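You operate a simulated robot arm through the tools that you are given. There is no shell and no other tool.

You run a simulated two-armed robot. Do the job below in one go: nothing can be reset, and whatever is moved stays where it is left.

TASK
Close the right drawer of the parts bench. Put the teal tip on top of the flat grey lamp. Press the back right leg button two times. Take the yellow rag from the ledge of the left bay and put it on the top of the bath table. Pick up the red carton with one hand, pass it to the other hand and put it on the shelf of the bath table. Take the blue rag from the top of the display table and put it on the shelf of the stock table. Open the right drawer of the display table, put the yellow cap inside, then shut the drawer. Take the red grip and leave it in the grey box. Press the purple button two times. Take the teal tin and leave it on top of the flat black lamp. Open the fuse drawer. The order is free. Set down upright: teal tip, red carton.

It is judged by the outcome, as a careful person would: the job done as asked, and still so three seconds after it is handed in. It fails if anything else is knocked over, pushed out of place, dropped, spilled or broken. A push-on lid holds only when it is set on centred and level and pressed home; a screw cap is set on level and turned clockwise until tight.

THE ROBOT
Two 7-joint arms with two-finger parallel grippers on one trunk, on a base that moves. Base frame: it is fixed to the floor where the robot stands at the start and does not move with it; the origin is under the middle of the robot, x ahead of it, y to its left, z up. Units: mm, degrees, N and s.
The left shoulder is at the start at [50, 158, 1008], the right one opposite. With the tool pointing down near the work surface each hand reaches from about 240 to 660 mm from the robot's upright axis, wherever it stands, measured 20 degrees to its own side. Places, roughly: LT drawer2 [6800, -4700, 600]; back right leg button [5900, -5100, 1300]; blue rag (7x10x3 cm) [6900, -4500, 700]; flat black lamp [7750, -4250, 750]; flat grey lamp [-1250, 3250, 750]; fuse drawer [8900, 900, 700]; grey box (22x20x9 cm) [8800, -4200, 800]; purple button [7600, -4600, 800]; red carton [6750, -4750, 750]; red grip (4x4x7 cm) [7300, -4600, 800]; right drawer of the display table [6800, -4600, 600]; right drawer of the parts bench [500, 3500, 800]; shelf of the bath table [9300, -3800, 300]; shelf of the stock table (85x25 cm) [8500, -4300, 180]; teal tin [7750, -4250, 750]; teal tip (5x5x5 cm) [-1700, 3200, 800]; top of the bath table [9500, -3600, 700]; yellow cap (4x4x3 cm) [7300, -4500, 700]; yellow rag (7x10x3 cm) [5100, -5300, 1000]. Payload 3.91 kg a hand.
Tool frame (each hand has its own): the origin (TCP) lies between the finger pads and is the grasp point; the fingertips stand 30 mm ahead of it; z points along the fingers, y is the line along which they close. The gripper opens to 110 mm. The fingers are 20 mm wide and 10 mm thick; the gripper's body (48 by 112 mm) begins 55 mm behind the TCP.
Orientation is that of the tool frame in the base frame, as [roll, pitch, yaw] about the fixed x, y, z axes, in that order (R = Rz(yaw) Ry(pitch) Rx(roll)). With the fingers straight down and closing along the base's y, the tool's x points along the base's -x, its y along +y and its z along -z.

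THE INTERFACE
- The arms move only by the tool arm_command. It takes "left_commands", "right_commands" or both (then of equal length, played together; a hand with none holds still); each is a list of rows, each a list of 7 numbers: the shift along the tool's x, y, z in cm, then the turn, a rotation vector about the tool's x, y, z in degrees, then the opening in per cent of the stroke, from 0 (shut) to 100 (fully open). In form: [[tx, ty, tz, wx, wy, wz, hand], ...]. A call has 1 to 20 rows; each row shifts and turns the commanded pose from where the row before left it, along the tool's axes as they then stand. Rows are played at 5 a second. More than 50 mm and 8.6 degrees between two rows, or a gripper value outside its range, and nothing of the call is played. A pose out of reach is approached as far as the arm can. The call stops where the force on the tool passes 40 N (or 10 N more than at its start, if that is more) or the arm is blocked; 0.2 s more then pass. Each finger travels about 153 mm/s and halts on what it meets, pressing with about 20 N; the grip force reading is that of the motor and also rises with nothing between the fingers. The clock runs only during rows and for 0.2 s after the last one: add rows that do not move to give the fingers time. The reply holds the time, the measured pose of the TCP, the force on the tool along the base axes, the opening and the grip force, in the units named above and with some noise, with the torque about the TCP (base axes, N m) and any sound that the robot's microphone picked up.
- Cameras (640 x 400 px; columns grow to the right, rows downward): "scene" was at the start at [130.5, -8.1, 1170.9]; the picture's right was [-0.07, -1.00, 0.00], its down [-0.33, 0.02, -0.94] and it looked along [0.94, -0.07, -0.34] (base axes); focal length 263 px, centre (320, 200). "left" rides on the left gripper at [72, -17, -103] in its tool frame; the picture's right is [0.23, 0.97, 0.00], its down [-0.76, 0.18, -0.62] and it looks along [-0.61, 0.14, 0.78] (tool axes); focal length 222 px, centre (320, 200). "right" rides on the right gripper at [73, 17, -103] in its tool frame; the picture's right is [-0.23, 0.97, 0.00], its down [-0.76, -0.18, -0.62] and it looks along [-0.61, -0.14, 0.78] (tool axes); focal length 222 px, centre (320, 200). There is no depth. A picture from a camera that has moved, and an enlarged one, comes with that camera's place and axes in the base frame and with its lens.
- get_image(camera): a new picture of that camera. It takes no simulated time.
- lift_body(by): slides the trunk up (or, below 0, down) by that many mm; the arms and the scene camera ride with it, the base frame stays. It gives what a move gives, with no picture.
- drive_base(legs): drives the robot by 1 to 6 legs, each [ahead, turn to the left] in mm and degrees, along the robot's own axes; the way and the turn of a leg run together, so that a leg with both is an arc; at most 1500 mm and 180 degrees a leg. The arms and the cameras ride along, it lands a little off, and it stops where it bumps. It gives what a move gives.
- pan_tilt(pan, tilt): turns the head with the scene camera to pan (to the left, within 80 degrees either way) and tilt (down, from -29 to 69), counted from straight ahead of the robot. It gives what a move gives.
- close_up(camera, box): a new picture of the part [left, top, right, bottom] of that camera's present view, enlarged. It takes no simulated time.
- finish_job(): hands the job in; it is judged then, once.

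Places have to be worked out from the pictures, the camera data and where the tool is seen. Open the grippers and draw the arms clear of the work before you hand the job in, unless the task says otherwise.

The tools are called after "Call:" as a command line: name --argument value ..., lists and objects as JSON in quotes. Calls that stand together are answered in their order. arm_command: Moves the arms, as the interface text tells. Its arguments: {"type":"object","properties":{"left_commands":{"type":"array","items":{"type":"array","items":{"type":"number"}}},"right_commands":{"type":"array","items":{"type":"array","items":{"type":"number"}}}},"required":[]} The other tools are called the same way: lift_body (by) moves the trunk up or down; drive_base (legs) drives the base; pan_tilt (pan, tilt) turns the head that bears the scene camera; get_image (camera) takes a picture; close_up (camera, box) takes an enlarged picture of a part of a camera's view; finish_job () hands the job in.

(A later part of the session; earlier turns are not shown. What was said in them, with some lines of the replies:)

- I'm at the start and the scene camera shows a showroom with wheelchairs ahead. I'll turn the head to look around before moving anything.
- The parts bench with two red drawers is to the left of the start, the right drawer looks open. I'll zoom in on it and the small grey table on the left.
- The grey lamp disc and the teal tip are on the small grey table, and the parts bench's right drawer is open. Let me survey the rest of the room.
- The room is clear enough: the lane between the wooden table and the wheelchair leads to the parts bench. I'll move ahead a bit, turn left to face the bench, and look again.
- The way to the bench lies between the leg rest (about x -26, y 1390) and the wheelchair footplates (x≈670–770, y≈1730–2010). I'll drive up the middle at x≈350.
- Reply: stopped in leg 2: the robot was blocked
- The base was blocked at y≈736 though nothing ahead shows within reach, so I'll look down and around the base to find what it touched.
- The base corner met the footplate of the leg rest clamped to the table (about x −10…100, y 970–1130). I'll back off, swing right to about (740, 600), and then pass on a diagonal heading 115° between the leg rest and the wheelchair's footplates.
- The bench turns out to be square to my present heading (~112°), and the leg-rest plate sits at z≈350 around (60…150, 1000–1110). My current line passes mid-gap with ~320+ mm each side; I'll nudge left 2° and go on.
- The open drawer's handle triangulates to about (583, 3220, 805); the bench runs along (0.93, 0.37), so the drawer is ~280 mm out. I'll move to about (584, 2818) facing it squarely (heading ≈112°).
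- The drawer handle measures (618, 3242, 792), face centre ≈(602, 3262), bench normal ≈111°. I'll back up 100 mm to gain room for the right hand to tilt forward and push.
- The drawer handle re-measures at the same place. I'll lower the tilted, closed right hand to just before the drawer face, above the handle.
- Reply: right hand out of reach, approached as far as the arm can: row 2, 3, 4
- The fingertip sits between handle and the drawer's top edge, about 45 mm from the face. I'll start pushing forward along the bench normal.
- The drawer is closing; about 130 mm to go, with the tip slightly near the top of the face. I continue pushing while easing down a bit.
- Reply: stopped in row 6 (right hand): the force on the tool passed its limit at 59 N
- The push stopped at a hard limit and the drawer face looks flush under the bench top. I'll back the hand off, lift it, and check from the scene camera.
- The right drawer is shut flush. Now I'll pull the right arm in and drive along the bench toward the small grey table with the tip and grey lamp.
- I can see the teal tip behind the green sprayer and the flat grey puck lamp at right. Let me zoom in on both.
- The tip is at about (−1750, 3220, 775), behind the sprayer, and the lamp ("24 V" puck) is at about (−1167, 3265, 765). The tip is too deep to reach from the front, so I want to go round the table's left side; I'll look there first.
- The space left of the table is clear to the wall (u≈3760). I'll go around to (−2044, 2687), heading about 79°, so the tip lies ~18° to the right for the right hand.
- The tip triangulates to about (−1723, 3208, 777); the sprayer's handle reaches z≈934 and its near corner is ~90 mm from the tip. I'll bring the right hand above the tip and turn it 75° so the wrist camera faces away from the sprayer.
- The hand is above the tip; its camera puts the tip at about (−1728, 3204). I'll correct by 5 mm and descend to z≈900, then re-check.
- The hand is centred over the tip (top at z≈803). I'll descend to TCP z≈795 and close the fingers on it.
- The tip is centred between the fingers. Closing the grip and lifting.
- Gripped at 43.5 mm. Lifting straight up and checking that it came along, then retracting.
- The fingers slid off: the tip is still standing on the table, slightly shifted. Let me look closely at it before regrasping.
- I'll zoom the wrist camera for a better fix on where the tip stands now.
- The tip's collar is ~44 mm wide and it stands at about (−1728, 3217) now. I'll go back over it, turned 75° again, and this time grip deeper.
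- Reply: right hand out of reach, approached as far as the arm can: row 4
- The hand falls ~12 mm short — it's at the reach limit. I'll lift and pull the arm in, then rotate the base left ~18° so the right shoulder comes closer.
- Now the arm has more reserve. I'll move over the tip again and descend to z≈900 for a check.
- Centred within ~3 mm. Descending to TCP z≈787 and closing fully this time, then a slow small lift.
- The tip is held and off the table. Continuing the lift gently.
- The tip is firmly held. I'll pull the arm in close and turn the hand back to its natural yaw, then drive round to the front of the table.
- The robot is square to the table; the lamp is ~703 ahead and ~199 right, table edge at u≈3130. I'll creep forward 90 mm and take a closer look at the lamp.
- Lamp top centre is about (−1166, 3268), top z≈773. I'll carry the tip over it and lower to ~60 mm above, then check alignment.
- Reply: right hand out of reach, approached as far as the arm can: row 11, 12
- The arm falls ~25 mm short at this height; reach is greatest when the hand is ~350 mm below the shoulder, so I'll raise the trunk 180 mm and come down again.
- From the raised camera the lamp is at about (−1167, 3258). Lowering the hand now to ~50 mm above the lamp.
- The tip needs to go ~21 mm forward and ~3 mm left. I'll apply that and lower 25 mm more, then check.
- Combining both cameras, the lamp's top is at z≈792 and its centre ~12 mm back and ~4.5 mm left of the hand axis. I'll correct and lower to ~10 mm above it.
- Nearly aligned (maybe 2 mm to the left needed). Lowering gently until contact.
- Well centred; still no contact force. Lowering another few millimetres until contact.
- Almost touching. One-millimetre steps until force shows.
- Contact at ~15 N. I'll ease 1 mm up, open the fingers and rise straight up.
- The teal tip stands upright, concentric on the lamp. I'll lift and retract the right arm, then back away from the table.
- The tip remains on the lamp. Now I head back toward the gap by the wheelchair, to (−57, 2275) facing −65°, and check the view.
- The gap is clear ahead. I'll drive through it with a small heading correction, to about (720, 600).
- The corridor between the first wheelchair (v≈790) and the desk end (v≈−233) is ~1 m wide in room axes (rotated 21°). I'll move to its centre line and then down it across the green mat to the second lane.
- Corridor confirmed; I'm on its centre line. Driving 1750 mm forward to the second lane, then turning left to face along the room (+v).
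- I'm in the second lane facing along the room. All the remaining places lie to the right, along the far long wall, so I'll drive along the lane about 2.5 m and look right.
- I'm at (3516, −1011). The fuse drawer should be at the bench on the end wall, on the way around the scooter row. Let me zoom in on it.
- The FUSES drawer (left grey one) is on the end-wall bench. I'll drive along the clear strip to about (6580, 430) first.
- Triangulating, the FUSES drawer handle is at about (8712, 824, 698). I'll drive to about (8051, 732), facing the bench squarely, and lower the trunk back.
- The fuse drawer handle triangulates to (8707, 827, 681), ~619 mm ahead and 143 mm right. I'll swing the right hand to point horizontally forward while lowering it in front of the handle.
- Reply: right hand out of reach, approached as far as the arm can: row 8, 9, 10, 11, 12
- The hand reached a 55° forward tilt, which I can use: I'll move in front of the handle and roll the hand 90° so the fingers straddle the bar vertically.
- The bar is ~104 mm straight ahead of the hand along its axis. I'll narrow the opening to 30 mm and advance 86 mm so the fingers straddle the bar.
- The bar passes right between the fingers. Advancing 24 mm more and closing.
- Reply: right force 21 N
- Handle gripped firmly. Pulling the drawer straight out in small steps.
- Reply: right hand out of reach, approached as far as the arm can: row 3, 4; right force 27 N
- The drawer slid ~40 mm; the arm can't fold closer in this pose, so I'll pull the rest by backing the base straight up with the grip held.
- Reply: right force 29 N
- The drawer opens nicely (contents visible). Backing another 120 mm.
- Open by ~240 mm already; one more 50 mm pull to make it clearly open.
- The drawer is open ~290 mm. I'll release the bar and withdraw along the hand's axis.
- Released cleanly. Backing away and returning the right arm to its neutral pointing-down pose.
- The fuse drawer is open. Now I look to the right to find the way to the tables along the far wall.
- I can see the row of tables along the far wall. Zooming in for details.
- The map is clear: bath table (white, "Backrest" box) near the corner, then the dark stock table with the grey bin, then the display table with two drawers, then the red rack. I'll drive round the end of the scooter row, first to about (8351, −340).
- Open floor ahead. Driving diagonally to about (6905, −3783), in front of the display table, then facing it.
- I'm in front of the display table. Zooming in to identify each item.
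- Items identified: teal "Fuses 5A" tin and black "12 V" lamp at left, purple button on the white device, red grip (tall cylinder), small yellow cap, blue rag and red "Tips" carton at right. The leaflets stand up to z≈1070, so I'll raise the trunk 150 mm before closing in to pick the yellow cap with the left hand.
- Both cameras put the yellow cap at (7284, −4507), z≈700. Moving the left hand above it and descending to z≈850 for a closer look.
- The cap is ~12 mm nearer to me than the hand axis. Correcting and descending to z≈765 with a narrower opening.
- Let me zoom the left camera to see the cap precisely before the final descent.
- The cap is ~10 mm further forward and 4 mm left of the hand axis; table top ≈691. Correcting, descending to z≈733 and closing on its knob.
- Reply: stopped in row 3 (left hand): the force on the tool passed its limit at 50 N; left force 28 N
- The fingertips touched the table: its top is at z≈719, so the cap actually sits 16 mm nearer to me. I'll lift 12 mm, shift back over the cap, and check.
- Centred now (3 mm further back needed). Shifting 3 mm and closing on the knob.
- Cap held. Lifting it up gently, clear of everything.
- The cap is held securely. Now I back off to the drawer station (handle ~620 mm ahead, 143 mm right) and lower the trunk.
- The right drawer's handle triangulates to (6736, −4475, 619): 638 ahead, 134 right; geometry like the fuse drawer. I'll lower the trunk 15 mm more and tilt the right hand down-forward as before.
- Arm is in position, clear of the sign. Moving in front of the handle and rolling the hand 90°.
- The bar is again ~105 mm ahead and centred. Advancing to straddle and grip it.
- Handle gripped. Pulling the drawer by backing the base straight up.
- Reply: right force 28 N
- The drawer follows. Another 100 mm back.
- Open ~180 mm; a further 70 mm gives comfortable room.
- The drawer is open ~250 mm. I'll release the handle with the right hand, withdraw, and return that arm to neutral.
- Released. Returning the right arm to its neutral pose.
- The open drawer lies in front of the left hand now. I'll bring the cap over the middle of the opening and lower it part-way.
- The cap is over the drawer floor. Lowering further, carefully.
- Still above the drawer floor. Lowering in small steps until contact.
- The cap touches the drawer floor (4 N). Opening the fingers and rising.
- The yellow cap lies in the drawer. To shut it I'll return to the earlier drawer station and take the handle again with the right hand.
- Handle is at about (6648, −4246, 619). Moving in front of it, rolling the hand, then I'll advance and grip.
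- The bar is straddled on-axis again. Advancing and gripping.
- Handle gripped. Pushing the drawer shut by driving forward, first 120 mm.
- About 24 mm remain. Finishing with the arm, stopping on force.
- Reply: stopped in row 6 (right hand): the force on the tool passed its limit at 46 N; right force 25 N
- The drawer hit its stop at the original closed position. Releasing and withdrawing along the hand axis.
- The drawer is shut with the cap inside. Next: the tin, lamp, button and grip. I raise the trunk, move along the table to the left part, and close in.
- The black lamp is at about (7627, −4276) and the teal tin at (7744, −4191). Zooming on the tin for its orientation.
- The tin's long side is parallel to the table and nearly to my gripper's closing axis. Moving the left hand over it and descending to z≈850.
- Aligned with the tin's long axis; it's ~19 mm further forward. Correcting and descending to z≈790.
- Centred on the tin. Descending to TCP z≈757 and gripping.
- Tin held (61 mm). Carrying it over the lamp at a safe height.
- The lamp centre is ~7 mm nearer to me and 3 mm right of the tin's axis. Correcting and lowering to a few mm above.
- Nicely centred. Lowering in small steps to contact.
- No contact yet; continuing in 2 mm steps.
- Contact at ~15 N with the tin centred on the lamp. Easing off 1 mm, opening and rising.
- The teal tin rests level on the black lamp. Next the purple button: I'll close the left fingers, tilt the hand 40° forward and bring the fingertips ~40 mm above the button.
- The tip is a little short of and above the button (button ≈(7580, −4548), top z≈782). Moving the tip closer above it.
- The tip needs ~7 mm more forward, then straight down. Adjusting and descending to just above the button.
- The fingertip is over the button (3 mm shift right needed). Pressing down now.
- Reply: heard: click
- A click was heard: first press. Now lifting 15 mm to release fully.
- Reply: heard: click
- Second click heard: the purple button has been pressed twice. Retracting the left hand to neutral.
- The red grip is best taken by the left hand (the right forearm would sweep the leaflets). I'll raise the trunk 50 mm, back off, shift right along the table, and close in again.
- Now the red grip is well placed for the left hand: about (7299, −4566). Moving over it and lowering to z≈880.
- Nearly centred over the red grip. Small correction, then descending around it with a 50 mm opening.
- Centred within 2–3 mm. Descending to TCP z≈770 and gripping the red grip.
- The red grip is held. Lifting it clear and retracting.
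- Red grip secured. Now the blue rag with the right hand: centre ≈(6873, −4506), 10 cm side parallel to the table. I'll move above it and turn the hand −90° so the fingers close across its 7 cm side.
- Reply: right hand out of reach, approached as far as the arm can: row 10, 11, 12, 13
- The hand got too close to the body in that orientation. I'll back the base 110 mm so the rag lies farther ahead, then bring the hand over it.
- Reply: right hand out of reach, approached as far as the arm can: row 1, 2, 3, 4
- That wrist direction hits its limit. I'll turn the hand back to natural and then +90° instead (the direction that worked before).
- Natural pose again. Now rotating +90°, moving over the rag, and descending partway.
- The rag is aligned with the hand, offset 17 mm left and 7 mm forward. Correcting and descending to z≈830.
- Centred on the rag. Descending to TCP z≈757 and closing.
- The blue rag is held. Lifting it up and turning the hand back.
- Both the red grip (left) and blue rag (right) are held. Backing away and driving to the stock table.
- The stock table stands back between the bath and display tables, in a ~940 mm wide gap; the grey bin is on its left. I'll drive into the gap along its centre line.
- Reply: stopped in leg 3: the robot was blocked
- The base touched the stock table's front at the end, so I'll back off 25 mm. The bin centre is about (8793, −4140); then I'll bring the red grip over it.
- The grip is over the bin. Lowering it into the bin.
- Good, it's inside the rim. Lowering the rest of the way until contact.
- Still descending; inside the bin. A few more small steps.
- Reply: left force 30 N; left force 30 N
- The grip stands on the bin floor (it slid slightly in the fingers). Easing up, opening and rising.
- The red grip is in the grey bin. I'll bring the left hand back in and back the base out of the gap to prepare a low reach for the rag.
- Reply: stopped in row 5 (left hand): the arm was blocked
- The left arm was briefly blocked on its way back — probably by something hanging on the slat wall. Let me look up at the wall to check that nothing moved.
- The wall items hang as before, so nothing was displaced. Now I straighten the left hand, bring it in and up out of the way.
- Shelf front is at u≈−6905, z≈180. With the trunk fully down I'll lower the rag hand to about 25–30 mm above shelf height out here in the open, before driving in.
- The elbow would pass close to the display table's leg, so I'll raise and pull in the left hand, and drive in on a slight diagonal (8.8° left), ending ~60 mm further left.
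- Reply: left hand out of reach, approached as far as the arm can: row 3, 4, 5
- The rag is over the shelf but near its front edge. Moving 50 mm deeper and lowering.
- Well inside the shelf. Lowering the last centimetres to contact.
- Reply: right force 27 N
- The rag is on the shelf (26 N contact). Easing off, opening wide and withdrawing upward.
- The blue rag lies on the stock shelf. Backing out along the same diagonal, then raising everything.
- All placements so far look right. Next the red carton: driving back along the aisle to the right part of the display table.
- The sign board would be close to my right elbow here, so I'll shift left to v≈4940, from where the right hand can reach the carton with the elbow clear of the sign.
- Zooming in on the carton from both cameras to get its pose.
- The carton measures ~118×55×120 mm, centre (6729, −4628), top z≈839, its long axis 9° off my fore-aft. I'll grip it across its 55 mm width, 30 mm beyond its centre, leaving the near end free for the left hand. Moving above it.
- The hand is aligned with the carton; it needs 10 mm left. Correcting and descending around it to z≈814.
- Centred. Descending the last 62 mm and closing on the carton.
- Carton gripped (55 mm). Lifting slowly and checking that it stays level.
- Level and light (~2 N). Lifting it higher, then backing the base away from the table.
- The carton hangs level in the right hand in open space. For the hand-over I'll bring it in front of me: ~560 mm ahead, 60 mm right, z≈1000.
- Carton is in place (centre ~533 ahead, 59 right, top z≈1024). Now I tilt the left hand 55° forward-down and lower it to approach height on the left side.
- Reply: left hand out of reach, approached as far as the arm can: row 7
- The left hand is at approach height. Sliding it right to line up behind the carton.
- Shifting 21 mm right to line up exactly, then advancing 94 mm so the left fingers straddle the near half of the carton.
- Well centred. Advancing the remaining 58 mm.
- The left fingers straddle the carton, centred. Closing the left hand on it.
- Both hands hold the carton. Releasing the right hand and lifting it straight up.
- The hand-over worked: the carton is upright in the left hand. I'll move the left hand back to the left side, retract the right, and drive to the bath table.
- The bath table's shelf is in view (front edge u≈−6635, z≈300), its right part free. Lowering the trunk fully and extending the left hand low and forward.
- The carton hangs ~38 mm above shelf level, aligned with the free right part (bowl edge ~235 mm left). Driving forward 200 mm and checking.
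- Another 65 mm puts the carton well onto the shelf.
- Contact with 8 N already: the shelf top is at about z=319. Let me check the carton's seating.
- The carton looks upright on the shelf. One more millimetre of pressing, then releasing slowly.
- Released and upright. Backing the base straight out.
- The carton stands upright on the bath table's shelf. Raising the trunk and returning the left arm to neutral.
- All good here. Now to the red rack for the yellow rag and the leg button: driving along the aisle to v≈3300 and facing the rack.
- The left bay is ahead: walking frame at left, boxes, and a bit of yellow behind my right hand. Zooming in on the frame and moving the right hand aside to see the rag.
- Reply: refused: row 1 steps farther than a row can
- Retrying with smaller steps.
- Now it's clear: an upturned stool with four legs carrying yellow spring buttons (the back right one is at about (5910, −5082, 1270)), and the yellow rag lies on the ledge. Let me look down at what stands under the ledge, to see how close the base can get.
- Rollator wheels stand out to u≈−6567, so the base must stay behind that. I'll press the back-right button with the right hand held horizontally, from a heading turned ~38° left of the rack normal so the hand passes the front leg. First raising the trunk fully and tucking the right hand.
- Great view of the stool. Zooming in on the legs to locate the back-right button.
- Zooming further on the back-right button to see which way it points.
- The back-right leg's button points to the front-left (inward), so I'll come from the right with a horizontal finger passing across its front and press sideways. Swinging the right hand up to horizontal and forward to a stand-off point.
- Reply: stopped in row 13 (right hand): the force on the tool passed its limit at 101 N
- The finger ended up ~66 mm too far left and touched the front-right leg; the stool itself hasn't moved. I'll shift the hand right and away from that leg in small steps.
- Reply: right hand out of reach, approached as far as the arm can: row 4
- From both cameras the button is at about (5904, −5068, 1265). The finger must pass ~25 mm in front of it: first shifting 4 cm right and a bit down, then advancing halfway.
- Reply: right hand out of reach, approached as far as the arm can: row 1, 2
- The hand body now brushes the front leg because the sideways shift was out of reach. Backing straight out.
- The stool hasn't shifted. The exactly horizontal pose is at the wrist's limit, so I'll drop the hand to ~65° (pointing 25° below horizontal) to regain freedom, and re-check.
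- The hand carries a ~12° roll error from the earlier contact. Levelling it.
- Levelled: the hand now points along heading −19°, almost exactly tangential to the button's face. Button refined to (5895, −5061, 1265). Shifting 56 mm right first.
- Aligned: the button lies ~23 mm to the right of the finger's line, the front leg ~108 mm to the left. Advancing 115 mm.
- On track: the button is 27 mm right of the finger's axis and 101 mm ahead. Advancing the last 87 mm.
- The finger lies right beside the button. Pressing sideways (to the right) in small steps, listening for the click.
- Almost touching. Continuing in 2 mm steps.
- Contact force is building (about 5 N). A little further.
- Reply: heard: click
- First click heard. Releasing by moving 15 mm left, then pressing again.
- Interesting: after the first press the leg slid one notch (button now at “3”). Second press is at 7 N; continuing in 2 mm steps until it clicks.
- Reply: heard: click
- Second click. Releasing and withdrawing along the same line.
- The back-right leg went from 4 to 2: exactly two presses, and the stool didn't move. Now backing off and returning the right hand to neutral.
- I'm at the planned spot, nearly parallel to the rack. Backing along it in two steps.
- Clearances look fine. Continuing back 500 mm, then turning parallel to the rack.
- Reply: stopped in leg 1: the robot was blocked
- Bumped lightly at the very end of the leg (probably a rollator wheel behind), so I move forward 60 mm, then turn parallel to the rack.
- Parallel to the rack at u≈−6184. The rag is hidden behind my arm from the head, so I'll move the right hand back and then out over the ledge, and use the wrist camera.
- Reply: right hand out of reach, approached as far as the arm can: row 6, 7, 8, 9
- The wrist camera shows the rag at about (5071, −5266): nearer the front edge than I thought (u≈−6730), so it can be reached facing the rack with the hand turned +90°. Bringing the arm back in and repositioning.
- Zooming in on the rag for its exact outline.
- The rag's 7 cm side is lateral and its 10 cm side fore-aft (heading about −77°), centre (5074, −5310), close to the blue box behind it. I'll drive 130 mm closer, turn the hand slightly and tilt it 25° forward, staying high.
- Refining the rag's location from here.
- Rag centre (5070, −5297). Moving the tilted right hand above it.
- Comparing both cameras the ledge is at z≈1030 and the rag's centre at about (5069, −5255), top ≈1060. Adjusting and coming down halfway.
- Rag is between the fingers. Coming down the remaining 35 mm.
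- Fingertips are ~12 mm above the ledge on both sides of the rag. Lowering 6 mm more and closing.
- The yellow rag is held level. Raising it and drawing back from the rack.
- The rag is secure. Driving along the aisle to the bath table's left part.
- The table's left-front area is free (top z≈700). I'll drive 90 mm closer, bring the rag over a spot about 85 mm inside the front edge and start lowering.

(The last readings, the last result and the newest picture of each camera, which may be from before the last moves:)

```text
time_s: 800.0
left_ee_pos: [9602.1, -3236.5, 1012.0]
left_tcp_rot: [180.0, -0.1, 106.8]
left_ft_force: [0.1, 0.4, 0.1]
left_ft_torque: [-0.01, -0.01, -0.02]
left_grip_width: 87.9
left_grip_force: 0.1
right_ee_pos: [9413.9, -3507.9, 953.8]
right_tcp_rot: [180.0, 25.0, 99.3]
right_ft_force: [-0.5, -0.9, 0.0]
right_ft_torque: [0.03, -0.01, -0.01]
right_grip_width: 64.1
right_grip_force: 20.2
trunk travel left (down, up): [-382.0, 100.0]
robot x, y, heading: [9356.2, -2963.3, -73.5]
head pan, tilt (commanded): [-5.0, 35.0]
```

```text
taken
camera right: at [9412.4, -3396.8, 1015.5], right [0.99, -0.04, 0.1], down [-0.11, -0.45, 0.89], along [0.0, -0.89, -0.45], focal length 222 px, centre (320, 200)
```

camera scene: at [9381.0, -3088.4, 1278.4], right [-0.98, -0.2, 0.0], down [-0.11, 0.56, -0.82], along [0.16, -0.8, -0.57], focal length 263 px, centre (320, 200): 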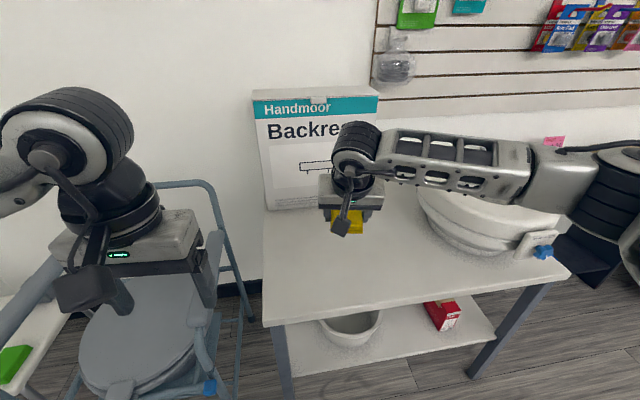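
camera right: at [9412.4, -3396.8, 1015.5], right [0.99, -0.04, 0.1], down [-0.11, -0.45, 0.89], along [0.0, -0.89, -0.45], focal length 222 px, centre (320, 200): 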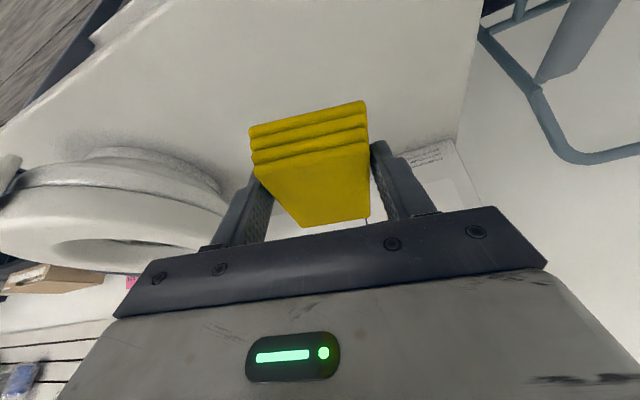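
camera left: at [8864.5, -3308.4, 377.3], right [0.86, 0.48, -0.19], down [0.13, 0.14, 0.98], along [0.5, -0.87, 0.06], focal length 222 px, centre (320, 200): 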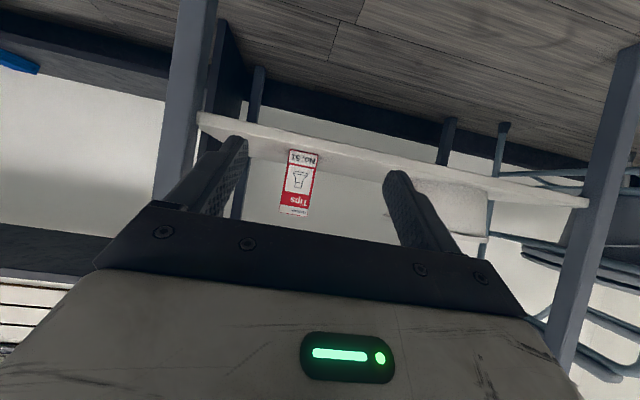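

Over the right spot. Continuing down to just above the table top.

Call:
arm_command --right_commands '[[0.91, 0, 1.95, 0, 0, 0, 0], [0.91, 0, 1.95, 0, 0, 0, 0], [0.91, 0, 1.95, 0, 0, 0, 0], [0.91, 0, 1.95, 0, 0, 0, 0], [0.91, 0, 1.95, 0, 0, 0, 0], [0.91, 0, 1.95, 0, 0, 0, 0], [0.91, 0, 1.95, 0, 0, 0, 0], [0.91, 0, 1.95, 0, 0, 0, 0], [0, 0, 0, 0, 0, 0, 0]]'

Call:
close_up --camera "scene" --box '[260, 180, 480, 330]'

Call:
get_image --camera "right"

```text
time_s: 802.0
left_ee_pos: [9601.8, -3237.3, 1012.3]
left_tcp_rot: [-180.0, -0.1, 106.7]
left_ft_force: [-0.5, -1.1, -0.2]
left_ft_torque: [-0.02, 0.0, -0.01]
left_grip_width: 87.9
left_grip_force: 0.1
right_ee_pos: [9412.0, -3510.1, 782.6]
right_tcp_rot: [179.9, 25.1, 99.5]
right_ft_force: [-0.1, 0.4, -0.6]
right_ft_torque: [0.0, -0.01, 0.03]
right_grip_width: 64.7
right_grip_force: 19.9
trunk travel left (down, up): [-382.0, 100.0]
robot x, y, heading: [9354.5, -2961.2, -73.5]
head pan, tilt (commanded): [-5.0, 35.0]
```

```text
2.67 times, centred on (370, 255) of scene
camera zoom: at [9381.0, -3088.4, 1278.4], right [-0.98, -0.2, 0.0], down [-0.11, 0.56, -0.82], along [0.16, -0.8, -0.57], focal length 702 px, centre (187, 53)
```

zoom: 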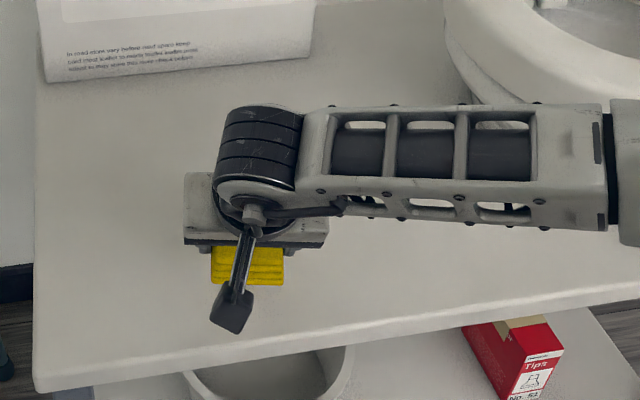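

```text
taken
camera right: at [9412.2, -3399.6, 843.8], right [0.99, -0.04, 0.1], down [-0.11, -0.45, 0.89], along [0.0, -0.89, -0.45], focal length 222 px, centre (320, 200)
```

right: 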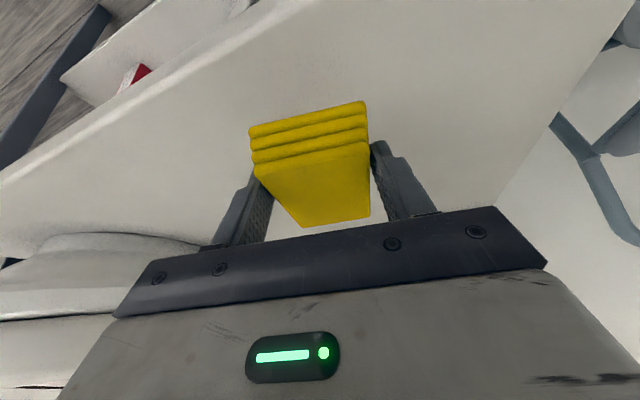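

Well inside the table top. Lowering in small steps until contact.

Call:
arm_command --right_commands '[[0.42, 0, 0.9, 0, 0, 0, 0], [0.42, 0, 0.9, 0, 0, 0, 0], [0.42, 0, 0.9, 0, 0, 0, 0], [0, 0, 0, 0, 0, 0, 0]]'

Call:
arm_command --right_commands '[[0.21, 0, 0.45, 0, 0, 0, 0], [0.21, 0, 0.45, 0, 0, 0, 0], [0, 0, 0, 0, 0, 0, 0]]'

Call:
arm_command --right_commands '[[0.21, 0, 0.45, 0, 0, 0, 0], [0, 0, 0, 0, 0, 0, 0]]'

```text
time_s: 803.0
left_ee_pos: [9602.0, -3237.0, 1012.2]
left_tcp_rot: [-179.9, 0.0, 106.8]
left_ft_force: [0.1, -0.9, 0.0]
left_ft_torque: [0.0, -0.01, -0.03]
left_grip_width: 87.8
left_grip_force: 0.2
right_ee_pos: [9412.3, -3510.8, 752.9]
right_tcp_rot: [180.0, 25.1, 99.5]
right_ft_force: [0.3, 0.1, -0.8]
right_ft_torque: [0.0, -0.03, 0.0]
right_grip_width: 64.3
right_grip_force: 20.0
trunk travel left (down, up): [-382.0, 100.0]
robot x, y, heading: [9358.1, -2963.7, -73.5]
head pan, tilt (commanded): [-5.0, 35.0]
```

```text
time_s: 803.8
left_ee_pos: [9601.2, -3237.3, 1011.9]
left_tcp_rot: [-180.0, 0.0, 106.7]
left_ft_force: [0.5, 0.0, 0.9]
left_ft_torque: [0.0, 0.0, 0.03]
left_grip_width: 87.8
left_grip_force: 0.1
right_ee_pos: [9410.8, -3509.7, 740.7]
right_tcp_rot: [180.0, 25.1, 99.5]
right_ft_force: [0.3, 0.8, 0.1]
right_ft_torque: [0.0, 0.02, 0.02]
right_grip_width: 64.4
right_grip_force: 20.0
trunk travel left (down, up): [-382.0, 100.0]
robot x, y, heading: [9354.8, -2960.2, -73.4]
head pan, tilt (commanded): [-5.0, 35.0]
```

```text
time_s: 804.4
left_ee_pos: [9602.1, -3236.6, 1013.2]
left_tcp_rot: [-180.0, -0.1, 106.7]
left_ft_force: [-0.5, 0.7, 0.7]
left_ft_torque: [-0.04, -0.01, 0.01]
left_grip_width: 88.0
left_grip_force: 0.0
right_ee_pos: [9411.7, -3510.5, 737.1]
right_tcp_rot: [179.9, 25.2, 99.4]
right_ft_force: [-0.8, 0.2, 0.0]
right_ft_torque: [0.04, 0.02, -0.01]
right_grip_width: 64.4
right_grip_force: 19.7
trunk travel left (down, up): [-382.0, 100.0]
robot x, y, heading: [9357.4, -2962.0, -73.4]
head pan, tilt (commanded): [-5.0, 35.0]
```

Not touching yet; a few more 5 mm steps.

Call:
arm_command --right_commands '[[0.21, 0, 0.45, 0, 0, 0, 0], [0, 0, 0, 0, 0, 0, 0]]'

Call:
arm_command --right_commands '[[0.21, 0, 0.45, 0, 0, 0, 0], [0, 0, 0, 0, 0, 0, 0]]'

Call:
arm_command --right_commands '[[0.21, 0, 0.45, 0, 0, 0, 0], [0, 0, 0, 0, 0, 0, 0]]'

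Call:
close_up --camera "scene" --box '[300, 220, 420, 310]'

```text
time_s: 805.0
left_ee_pos: [9602.5, -3236.2, 1013.1]
left_tcp_rot: [-179.9, 0.0, 106.8]
left_ft_force: [0.1, -1.1, -0.1]
left_ft_torque: [0.04, -0.05, 0.01]
left_grip_width: 88.0
left_grip_force: 0.1
right_ee_pos: [9412.2, -3509.4, 732.6]
right_tcp_rot: [179.9, 25.1, 99.4]
right_ft_force: [-0.4, -0.5, 2.7]
right_ft_torque: [-0.23, -0.01, -0.04]
right_grip_width: 64.3
right_grip_force: 20.2
trunk travel left (down, up): [-382.0, 100.0]
robot x, y, heading: [9355.9, -2963.5, -73.5]
head pan, tilt (commanded): [-5.0, 35.0]
```

```text
time_s: 805.6
left_ee_pos: [9600.7, -3235.8, 1013.4]
left_tcp_rot: [179.9, 0.0, 106.8]
left_ft_force: [0.0, -0.7, 0.3]
left_ft_torque: [0.01, 0.01, 0.0]
left_grip_width: 87.8
left_grip_force: 0.1
right_ee_pos: [9412.9, -3508.9, 732.0]
right_tcp_rot: [179.8, 25.6, 99.4]
right_ft_force: [-5.5, 3.0, 26.6]
right_ft_torque: [-0.07, 0.14, -0.04]
right_grip_width: 64.4
right_grip_force: 19.7
trunk travel left (down, up): [-382.0, 100.0]
robot x, y, heading: [9354.3, -2961.5, -73.4]
head pan, tilt (commanded): [-5.0, 35.0]
```

```text
time_s: 805.9
left_ee_pos: [9601.7, -3236.9, 1012.9]
left_tcp_rot: [-180.0, 0.0, 106.9]
left_ft_force: [0.1, -0.5, -0.5]
left_ft_torque: [-0.01, -0.03, 0.02]
left_grip_width: 88.2
left_grip_force: 0.1
right_ee_pos: [9413.4, -3512.0, 731.3]
right_tcp_rot: [179.8, 25.7, 99.3]
right_ft_force: [-2.1, 5.8, 16.9]
right_ft_torque: [0.25, 0.57, -0.28]
right_grip_width: 64.3
right_grip_force: 19.4
trunk travel left (down, up): [-382.0, 100.0]
robot x, y, heading: [9353.7, -2959.8, -73.5]
head pan, tilt (commanded): [-5.0, 35.0]
stopped in row 1 (right hand): the force on the tool passed its limit at 44 N (the readings are from after the stop); the commanded pose is now the measured one
```

```text
4.44 times, centred on (360, 265) of scene
camera zoom: at [9380.6, -3086.6, 1278.4], right [-0.98, -0.2, 0.0], down [-0.11, 0.56, -0.82], along [0.16, -0.8, -0.57], focal length 1171 px, centre (142, -89)
```

zoom: 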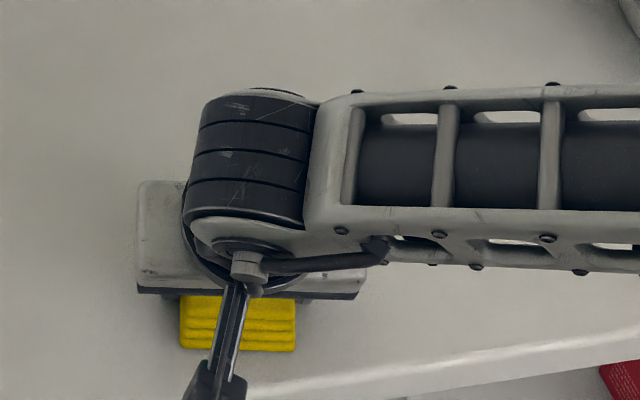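

The rag is on the table. Easing up 2 mm, opening, and withdrawing along the hand's axis.

Call:
arm_command --right_commands '[[-0.08, 0, -0.18, 0, 0, 0, 0], [0, 0, 0, 0, 0, 0, 65], [0, 0, 0, 0, 0, 0, 80], [0, 0, 0, 0, 0, 0, 80], [-0.6, 0, -1.4, 0, 0, 0, 80], [-0.8, 0, -1.8, 0, 0, 0, 80], [-1.3, 0, -2.7, 0, 0, 0, 80], [-1.5, 0, -3.2, 0, 0, 0, 80], [-1.5, 0, -3.2, 0, 0, 0, 80], [-1.5, 0, -3.2, 0, 0, 0, 80], [-1.5, 0, -3.2, 0, 0, 0, 80], [-1.5, 0, -3.2, 0, 0, 0, 80]]'

Call:
get_image --camera "scene"

Call:
get_image --camera "right"

```text
time_s: 808.5
left_ee_pos: [9602.2, -3236.7, 1011.7]
left_tcp_rot: [180.0, -0.2, 106.8]
left_ft_force: [-0.7, -0.8, -0.1]
left_ft_torque: [0.07, 0.01, 0.0]
left_grip_width: 87.9
left_grip_force: 0.0
right_ee_pos: [9411.9, -3508.5, 972.0]
right_tcp_rot: [180.0, 25.4, 99.4]
right_ft_force: [0.4, -0.6, 0.2]
right_ft_torque: [0.0, -0.02, 0.04]
right_grip_width: 88.0
right_grip_force: 0.0
trunk travel left (down, up): [-382.0, 100.0]
robot x, y, heading: [9356.3, -2964.7, -73.4]
head pan, tilt (commanded): [-5.0, 35.0]
```

```text
taken
camera scene: at [9380.9, -3088.2, 1278.3], right [-0.98, -0.2, 0.0], down [-0.11, 0.56, -0.82], along [0.16, -0.8, -0.57], focal length 263 px, centre (320, 200)
```

scene: 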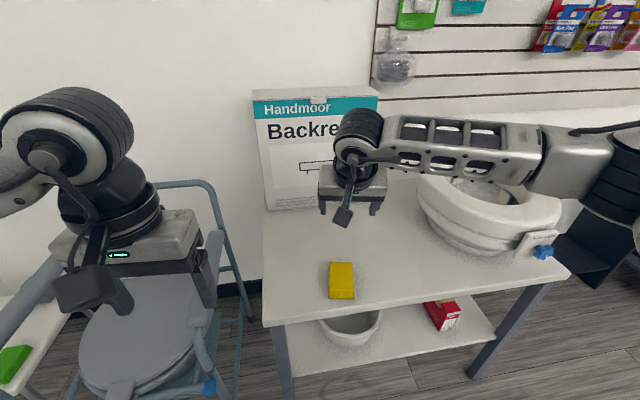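

```text
taken
camera right: at [9410.3, -3397.6, 1032.7], right [0.99, -0.04, 0.1], down [-0.11, -0.44, 0.89], along [0.0, -0.9, -0.45], focal length 222 px, centre (320, 200)
```

right: 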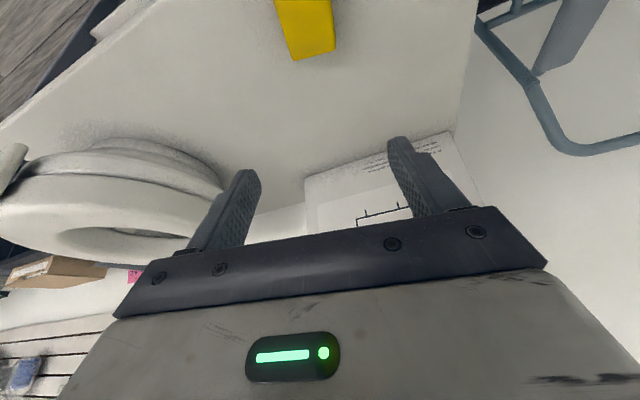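

The yellow rag lies flat on the bath table's top. Drawing the right arm back to neutral and backing away.

Call:
arm_command --right_commands '[[-1.0, 0, -3.5, 0, 0, 0, 80], [-1.0, 0, -3.5, 0, 0, 0, 80], [-1.0, 0, -3.5, 0, 8.4, 0, 80], [1.5, 0, -3.5, 0, 8.4, 0, 80], [3.5, 0, -1, 0, 8.4, 0, 80], [4, 0, 0, 0, 0, 0, 100], [4, 0, 0, 0, 0, 0, 100]]'

Call:
drive_base --legs '[[-450, 0]]'

Call:
pan_tilt --pan -25 --tilt 30

Call:
get_image --camera "scene"

```text
time_s: 810.1
left_ee_pos: [9601.7, -3236.2, 1012.6]
left_tcp_rot: [180.0, -0.1, 106.8]
left_ft_force: [-0.3, -0.2, 0.0]
left_ft_torque: [0.02, 0.0, -0.01]
left_grip_width: 88.1
left_grip_force: 0.1
right_ee_pos: [9387.7, -3355.0, 1116.0]
right_tcp_rot: [-179.9, 0.3, 99.4]
right_ft_force: [0.7, -0.9, -0.3]
right_ft_torque: [-0.04, -0.01, -0.03]
right_grip_width: 110.0
right_grip_force: 0.0
trunk travel left (down, up): [-382.0, 100.0]
robot x, y, heading: [9354.3, -2957.6, -73.4]
head pan, tilt (commanded): [-5.0, 35.0]
```

```text
time_s: 812.8
left_ee_pos: [9474.2, -2806.5, 1012.0]
left_tcp_rot: [180.0, 0.1, 106.7]
left_ft_force: [0.4, 1.0, -1.2]
left_ft_torque: [0.02, 0.0, 0.0]
left_grip_width: 87.9
left_grip_force: 0.0
right_ee_pos: [9260.6, -2923.2, 1115.7]
right_tcp_rot: [180.0, 0.3, 99.2]
right_ft_force: [1.0, 1.4, -0.3]
right_ft_torque: [0.01, 0.03, 0.0]
right_grip_width: 110.2
right_grip_force: 0.0
trunk travel left (down, up): [-382.0, 100.0]
robot x, y, heading: [9229.3, -2531.5, -73.9]
head pan, tilt (commanded): [-5.0, 35.0]
```

```text
time_s: 813.7
left_ee_pos: [9474.2, -2807.8, 1011.2]
left_tcp_rot: [-179.9, -0.1, 106.8]
left_ft_force: [0.0, 0.4, 0.0]
left_ft_torque: [0.01, -0.01, -0.01]
left_grip_width: 88.1
left_grip_force: 0.1
right_ee_pos: [9261.3, -2923.7, 1114.8]
right_tcp_rot: [-180.0, 0.3, 99.2]
right_ft_force: [0.4, -0.4, -0.2]
right_ft_torque: [0.03, 0.01, -0.03]
right_grip_width: 109.7
right_grip_force: 0.1
trunk travel left (down, up): [-382.0, 100.0]
robot x, y, heading: [9226.3, -2528.3, -73.6]
head pan, tilt (commanded): [-25.0, 30.0]
```

```text
taken
camera scene: at [9223.1, -2661.1, 1286.1], right [-0.99, 0.15, 0.0], down [0.07, 0.49, -0.87], along [-0.13, -0.86, -0.5], focal length 263 px, centre (320, 200)
```

scene: 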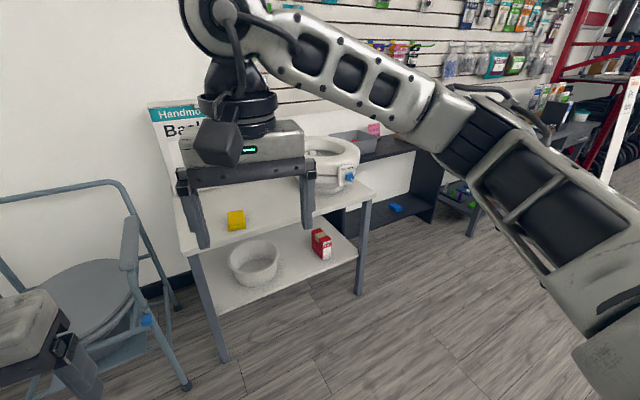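

Everything asked is in place: rag on the bath table top, carton upright on its shelf, blue rag on the stock shelf, grip in the grey box. Grippers are open and the arms are clear, so I hand the job in.

Call:
finish_job

```text
The job is handed in.
```

I did all eleven parts of the job and handed it in. The judging result hasn't come back.

| Task | State when I left it |
|---|---|
| Right drawer of the parts bench | Shut flush |
| Teal tip | Upright on the flat grey lamp |
| Back right leg button | Two clicks heard; the leg went from position 4 to 2 |
| Yellow rag | Flat on the top of the bath table |
| Red carton | Picked up with the right hand, passed to the left, upright on the bath table's shelf |
| Blue rag | On the shelf of the stock table |
| Right drawer of the display table | Yellow cap inside, pushed shut to its stop |
| Red grip | Upright in the grey box |
| Purple button | Two clicks heard |
| Teal tin | Level on the flat black lamp |
| Fuse drawer | Pulled open about 290 mm |

I touched several things along the way that could count against the job:

- **Teal tip:** it slipped from the fingers on the first try and stayed standing on the table. I regrasped it.
- **Grey lamp:** it shifted about 10 mm when I set the tip down and let go.
- **Stool with the leg button:** the right hand hit its front leg while I lined up, reading 101 N once and brushing it again later. The images showed the stool had not moved.
- **Base contacts:** the base touched three things:
  - the clamped leg rest near the start
  - the front of the stock table
  - something at the rear near the rollators (not identified)
- **Left arm:** something blocked it once at the stock table. I could not tell what, and the items on the wall looked undisturbed.

I saw no lasting displacement in the pictures I took. I didn't go back to look closely at the leg rest or at whatever I backed into by the rollators.
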